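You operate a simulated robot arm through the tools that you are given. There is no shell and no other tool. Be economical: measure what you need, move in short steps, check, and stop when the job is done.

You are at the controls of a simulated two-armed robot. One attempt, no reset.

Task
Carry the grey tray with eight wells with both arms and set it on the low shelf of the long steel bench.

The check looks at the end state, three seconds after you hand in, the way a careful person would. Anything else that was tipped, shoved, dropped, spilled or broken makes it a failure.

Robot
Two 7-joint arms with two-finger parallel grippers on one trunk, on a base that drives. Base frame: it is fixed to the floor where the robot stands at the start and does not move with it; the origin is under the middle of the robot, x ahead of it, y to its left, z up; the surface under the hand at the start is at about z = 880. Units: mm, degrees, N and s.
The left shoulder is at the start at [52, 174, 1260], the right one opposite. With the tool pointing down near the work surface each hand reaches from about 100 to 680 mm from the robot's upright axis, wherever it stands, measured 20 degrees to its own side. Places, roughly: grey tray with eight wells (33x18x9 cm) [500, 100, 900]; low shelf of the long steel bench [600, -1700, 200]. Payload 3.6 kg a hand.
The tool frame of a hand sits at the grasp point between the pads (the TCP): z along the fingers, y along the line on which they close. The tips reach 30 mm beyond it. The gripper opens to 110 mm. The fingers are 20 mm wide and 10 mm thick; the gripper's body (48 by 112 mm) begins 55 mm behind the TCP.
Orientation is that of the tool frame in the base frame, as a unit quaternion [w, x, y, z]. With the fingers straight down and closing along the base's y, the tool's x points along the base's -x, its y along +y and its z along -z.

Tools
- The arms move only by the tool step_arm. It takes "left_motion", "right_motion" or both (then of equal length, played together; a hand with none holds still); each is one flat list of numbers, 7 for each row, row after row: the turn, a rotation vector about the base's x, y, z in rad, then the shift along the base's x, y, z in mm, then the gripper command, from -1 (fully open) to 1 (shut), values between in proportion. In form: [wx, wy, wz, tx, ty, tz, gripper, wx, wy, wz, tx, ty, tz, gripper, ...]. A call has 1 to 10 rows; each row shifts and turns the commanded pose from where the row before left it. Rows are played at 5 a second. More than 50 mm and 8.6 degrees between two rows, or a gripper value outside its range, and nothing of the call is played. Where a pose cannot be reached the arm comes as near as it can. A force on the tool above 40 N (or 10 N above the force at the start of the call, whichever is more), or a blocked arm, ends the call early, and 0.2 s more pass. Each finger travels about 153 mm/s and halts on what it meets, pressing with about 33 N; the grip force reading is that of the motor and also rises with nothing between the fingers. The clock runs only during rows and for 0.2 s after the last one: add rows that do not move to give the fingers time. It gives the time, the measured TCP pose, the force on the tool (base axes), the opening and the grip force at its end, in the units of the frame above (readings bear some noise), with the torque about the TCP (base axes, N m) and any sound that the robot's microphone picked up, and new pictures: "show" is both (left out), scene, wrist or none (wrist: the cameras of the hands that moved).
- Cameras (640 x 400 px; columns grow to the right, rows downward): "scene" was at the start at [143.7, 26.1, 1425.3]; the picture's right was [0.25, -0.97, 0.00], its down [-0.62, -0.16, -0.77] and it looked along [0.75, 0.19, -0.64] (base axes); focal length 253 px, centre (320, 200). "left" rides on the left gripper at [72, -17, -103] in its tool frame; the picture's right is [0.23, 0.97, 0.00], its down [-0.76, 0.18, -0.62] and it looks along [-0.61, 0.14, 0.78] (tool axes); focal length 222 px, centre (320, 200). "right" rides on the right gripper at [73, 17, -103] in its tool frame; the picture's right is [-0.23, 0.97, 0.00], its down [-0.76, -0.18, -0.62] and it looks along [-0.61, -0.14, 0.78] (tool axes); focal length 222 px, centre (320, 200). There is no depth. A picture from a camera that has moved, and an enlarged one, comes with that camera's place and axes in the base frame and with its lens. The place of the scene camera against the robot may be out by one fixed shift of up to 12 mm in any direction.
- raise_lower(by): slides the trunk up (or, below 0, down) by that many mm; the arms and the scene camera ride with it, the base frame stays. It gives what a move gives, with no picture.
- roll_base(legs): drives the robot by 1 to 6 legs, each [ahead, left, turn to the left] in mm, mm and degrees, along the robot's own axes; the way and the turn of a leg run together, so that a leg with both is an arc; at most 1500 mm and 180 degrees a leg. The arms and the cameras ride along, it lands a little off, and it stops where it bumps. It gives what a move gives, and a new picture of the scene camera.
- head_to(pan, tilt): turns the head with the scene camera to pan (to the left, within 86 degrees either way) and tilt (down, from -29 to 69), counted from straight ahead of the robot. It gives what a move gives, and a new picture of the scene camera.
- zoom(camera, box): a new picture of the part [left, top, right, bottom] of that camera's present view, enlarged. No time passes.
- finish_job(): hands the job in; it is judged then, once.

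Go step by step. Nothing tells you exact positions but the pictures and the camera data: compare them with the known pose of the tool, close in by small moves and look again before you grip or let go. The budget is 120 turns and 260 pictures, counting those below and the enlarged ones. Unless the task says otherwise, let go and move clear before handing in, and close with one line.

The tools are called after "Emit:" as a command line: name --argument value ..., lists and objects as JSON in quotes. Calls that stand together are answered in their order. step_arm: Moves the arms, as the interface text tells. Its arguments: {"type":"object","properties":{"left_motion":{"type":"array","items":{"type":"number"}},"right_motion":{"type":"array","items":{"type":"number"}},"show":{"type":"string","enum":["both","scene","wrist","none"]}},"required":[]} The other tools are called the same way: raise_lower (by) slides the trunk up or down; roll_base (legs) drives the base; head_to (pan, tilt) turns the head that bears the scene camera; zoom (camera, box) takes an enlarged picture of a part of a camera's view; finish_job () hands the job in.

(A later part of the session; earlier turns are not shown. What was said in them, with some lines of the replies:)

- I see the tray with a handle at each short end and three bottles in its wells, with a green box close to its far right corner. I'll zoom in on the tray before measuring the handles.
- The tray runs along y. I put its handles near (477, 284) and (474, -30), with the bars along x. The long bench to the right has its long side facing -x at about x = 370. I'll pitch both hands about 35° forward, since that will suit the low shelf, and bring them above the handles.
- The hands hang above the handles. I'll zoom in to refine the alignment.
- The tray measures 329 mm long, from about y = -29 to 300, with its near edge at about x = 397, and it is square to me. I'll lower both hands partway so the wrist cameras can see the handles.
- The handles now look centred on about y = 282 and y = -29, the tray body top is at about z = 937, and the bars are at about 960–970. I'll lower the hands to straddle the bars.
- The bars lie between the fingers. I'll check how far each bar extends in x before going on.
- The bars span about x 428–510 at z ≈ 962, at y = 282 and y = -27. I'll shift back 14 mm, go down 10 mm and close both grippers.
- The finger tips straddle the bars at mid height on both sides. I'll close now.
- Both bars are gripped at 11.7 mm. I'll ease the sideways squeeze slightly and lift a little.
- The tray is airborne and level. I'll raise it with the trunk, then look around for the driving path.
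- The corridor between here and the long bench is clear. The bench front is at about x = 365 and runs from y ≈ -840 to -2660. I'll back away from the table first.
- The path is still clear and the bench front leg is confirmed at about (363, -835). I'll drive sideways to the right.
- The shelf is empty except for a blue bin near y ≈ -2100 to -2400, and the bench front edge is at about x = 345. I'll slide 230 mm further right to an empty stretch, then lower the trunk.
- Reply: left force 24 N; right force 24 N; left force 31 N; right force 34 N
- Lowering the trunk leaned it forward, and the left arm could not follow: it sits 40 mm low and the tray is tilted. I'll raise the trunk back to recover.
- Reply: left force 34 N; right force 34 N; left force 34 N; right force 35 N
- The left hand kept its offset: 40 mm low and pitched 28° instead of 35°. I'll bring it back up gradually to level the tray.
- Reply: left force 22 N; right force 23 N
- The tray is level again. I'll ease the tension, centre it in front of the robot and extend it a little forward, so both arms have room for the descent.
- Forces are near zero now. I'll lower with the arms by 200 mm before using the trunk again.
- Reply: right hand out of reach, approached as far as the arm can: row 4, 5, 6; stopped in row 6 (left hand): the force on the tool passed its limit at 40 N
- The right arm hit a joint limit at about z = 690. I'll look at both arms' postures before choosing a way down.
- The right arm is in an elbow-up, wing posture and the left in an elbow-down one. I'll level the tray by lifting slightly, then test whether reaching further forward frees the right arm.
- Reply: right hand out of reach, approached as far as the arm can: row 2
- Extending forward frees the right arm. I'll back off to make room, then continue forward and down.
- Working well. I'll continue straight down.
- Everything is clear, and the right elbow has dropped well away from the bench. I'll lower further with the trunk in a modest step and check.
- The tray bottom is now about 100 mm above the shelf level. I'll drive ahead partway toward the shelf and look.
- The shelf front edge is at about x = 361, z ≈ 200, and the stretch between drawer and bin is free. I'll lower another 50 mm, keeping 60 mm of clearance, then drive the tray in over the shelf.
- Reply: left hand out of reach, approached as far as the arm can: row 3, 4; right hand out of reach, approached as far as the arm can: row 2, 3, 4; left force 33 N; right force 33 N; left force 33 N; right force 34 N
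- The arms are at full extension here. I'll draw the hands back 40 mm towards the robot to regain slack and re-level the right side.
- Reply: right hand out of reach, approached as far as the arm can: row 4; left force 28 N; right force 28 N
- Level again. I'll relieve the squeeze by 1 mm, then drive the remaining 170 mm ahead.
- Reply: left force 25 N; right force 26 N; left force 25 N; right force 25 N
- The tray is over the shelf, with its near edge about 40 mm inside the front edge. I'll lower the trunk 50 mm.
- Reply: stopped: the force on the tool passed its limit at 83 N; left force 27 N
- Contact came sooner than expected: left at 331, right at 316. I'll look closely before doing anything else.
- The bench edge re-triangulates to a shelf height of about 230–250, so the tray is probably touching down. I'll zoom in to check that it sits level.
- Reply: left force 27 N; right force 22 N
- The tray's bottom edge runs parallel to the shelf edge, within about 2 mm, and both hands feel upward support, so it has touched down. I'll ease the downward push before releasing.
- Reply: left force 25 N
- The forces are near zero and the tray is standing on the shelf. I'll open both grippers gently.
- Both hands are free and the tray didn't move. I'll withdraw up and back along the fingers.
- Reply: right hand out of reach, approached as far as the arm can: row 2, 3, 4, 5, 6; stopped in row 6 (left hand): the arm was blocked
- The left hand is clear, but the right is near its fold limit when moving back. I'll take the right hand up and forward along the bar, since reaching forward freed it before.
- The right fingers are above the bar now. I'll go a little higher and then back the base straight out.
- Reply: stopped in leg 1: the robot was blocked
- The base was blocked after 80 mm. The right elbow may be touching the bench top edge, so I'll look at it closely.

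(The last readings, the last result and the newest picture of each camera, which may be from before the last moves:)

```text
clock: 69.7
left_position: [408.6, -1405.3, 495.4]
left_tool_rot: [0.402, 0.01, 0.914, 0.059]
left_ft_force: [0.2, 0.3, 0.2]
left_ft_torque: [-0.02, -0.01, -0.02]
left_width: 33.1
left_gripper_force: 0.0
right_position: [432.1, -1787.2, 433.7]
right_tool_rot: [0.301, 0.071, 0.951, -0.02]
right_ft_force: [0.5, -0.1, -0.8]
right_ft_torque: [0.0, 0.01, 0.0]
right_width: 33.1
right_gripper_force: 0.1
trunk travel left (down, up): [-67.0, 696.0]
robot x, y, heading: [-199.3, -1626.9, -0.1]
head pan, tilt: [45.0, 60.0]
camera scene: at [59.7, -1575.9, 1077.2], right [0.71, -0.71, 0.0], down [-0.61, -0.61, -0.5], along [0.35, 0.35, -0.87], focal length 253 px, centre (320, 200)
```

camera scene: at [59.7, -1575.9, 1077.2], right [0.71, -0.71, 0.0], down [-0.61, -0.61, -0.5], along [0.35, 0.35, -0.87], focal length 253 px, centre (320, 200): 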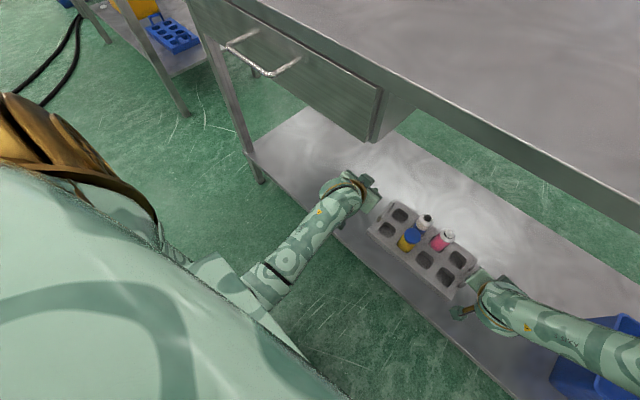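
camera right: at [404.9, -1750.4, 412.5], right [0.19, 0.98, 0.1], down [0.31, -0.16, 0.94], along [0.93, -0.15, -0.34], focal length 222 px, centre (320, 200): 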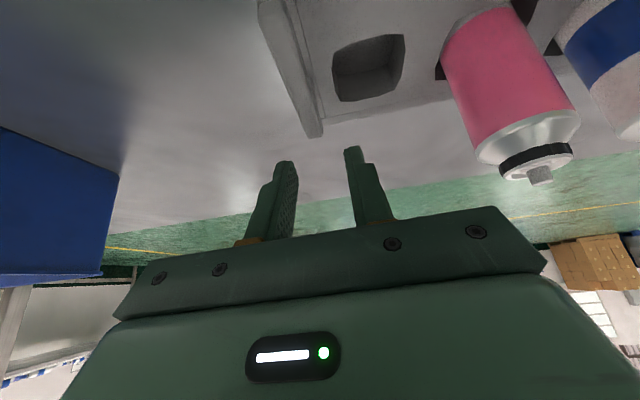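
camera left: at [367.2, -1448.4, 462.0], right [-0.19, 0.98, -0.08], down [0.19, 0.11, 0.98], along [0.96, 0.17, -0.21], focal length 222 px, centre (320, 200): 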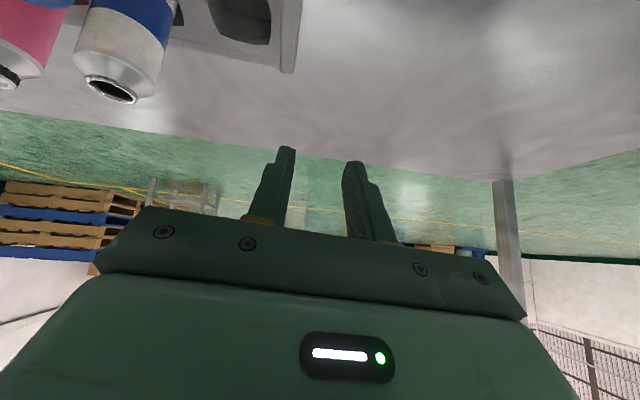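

Nothing visible sits behind the arms, and the tray and bench items look undisturbed. The elbow has slipped clear of the edge, so I'll try backing a short way again.

Emit:
roll_base --legs '[[-60, 0, 0]]'

Emit:
head_to --pan -15 --tilt 50

```text
clock: 70.7
left_position: [347.4, -1404.2, 494.5]
left_tool_rot: [0.402, 0.01, 0.914, 0.059]
left_ft_force: [-0.3, 1.2, -0.2]
left_ft_torque: [-0.03, 0.06, -0.01]
left_width: 33.3
left_gripper_force: 0.2
right_position: [372.7, -1787.1, 434.1]
right_tool_rot: [0.3, 0.07, 0.951, -0.019]
right_ft_force: [-0.4, -0.6, 0.5]
right_ft_torque: [-0.02, 0.0, -0.03]
right_width: 33.0
right_gripper_force: 0.0
trunk travel left (down, up): [-67.0, 696.0]
robot x, y, heading: [-258.5, -1630.2, -0.1]
head pan, tilt: [45.0, 60.0]
camera scene: at [-0.6, -1575.7, 1077.4], right [0.71, -0.71, 0.0], down [-0.61, -0.61, -0.5], along [0.35, 0.35, -0.87], focal length 253 px, centre (320, 200)
```

scene: 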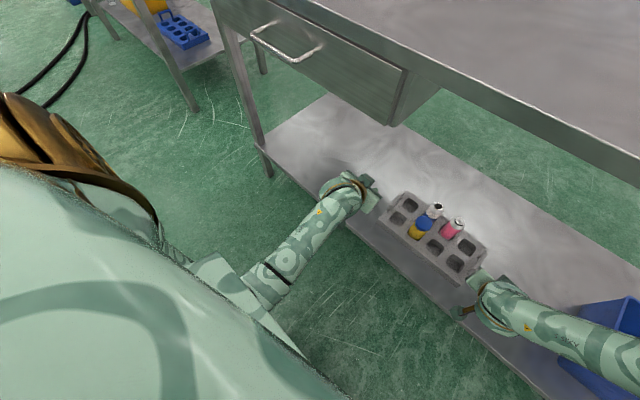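

```text
clock: 72.0
left_position: [348.8, -1404.0, 494.7]
left_tool_rot: [0.403, 0.011, 0.913, 0.059]
left_ft_force: [1.2, -0.6, -0.6]
left_ft_torque: [-0.03, -0.06, -0.01]
left_width: 32.9
left_gripper_force: 0.1
right_position: [372.6, -1787.4, 433.1]
right_tool_rot: [0.3, 0.072, 0.951, -0.021]
right_ft_force: [-0.4, -1.1, 0.1]
right_ft_torque: [0.0, 0.04, -0.01]
right_width: 33.2
right_gripper_force: 0.1
trunk travel left (down, up): [-67.0, 696.0]
robot x, y, heading: [-263.9, -1628.3, 0.2]
head pan, tilt: [-15.0, 50.0]
camera scene: at [27.0, -1642.8, 1089.8], right [-0.26, -0.97, 0.0], down [-0.74, 0.2, -0.64], along [0.62, -0.17, -0.77], focal length 253 px, centre (320, 200)
```

scene: 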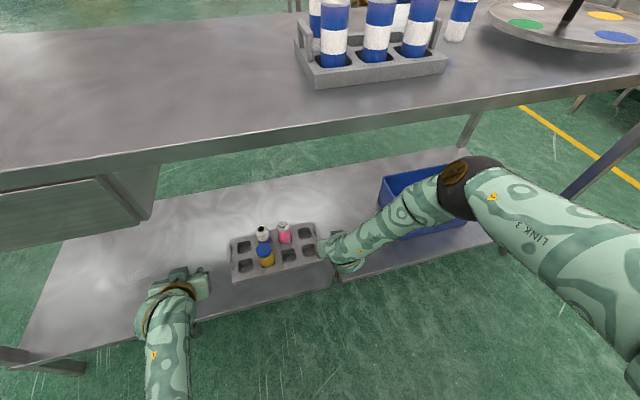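

Free now: the base moved cleanly and the tray stands on the shelf with its bottles. I'll back out fully and take a final look.

Emit:
roll_base --legs '[[-100, 0, 0], [-200, 0, 0]]'

Emit:
head_to --pan 0 --tilt 35

Emit:
zoom --camera "scene" --box '[180, 170, 460, 345]'

```text
clock: 74.3
left_position: [45.9, -1402.4, 495.0]
left_tool_rot: [0.402, 0.01, 0.914, 0.058]
left_ft_force: [0.6, 0.3, -0.8]
left_ft_torque: [-0.02, -0.01, 0.0]
left_width: 32.9
left_gripper_force: 0.1
right_position: [71.8, -1786.4, 433.8]
right_tool_rot: [0.3, 0.071, 0.951, -0.02]
right_ft_force: [0.4, -0.1, 0.3]
right_ft_torque: [0.05, 0.05, 0.02]
right_width: 32.9
right_gripper_force: 0.1
trunk travel left (down, up): [-67.0, 696.0]
robot x, y, heading: [-566.9, -1626.3, -0.1]
head pan, tilt: [-15.0, 50.0]
camera scene: at [-274.3, -1642.8, 1089.9], right [-0.26, -0.97, 0.0], down [-0.74, 0.2, -0.64], along [0.62, -0.17, -0.77], focal length 253 px, centre (320, 200)
```

scene: 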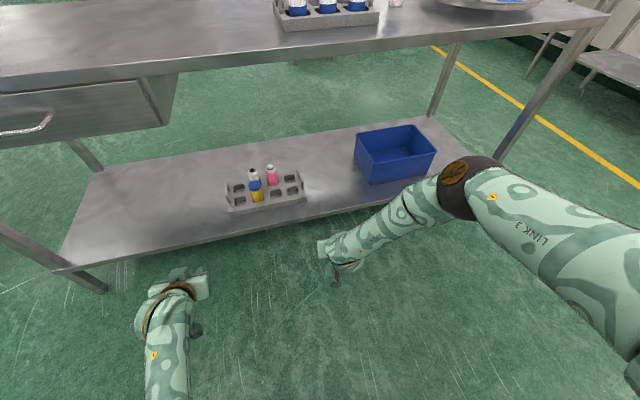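

```text
clock: 75.1
left_position: [47.3, -1402.9, 494.6]
left_tool_rot: [0.402, 0.011, 0.914, 0.059]
left_ft_force: [1.2, 0.6, 0.3]
left_ft_torque: [-0.02, 0.01, 0.0]
left_width: 33.2
left_gripper_force: 0.0
right_position: [72.6, -1787.8, 433.7]
right_tool_rot: [0.299, 0.072, 0.951, -0.019]
right_ft_force: [-0.8, 0.3, 0.1]
right_ft_torque: [-0.01, 0.02, 0.0]
right_width: 33.0
right_gripper_force: 0.1
trunk travel left (down, up): [-67.0, 696.0]
robot x, y, heading: [-563.7, -1625.2, 0.1]
head pan, tilt: [0.0, 35.0]
camera scene: at [-260.3, -1623.0, 1111.4], right [0.0, -1.0, 0.0], down [-0.57, 0.0, -0.82], along [0.82, 0.0, -0.57], focal length 253 px, centre (320, 200)
```

scene: 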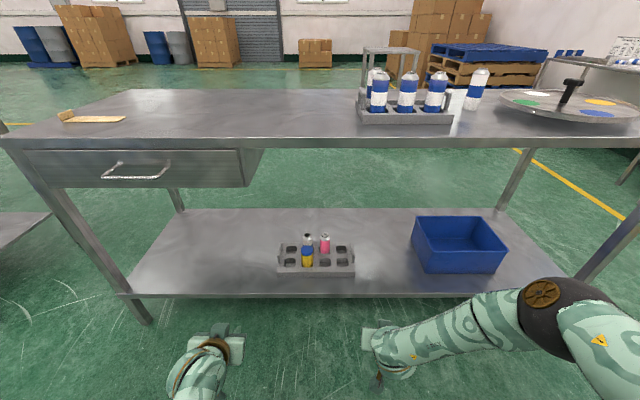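

```text
2.29 times, centred on (320, 258) of scene
camera zoom: at [-260.3, -1623.0, 1111.4], right [0.0, -1.0, 0.0], down [-0.57, 0.0, -0.82], along [0.82, 0.0, -0.57], focal length 578 px, centre (320, 69)
```

zoom: 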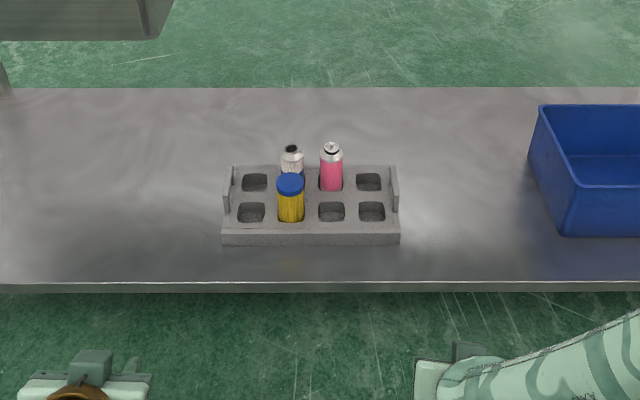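

The tray stands flat on the low shelf, well inside its front edge. All three bottles are upright in their wells, everything else on the bench and shelf looks untouched, and both hands are clear.

Emit:
finish_job

```text
The job is handed in.
```

The grey eight-well tray is on the low shelf of the long steel bench, with its three bottles upright in their wells and both hands clear.
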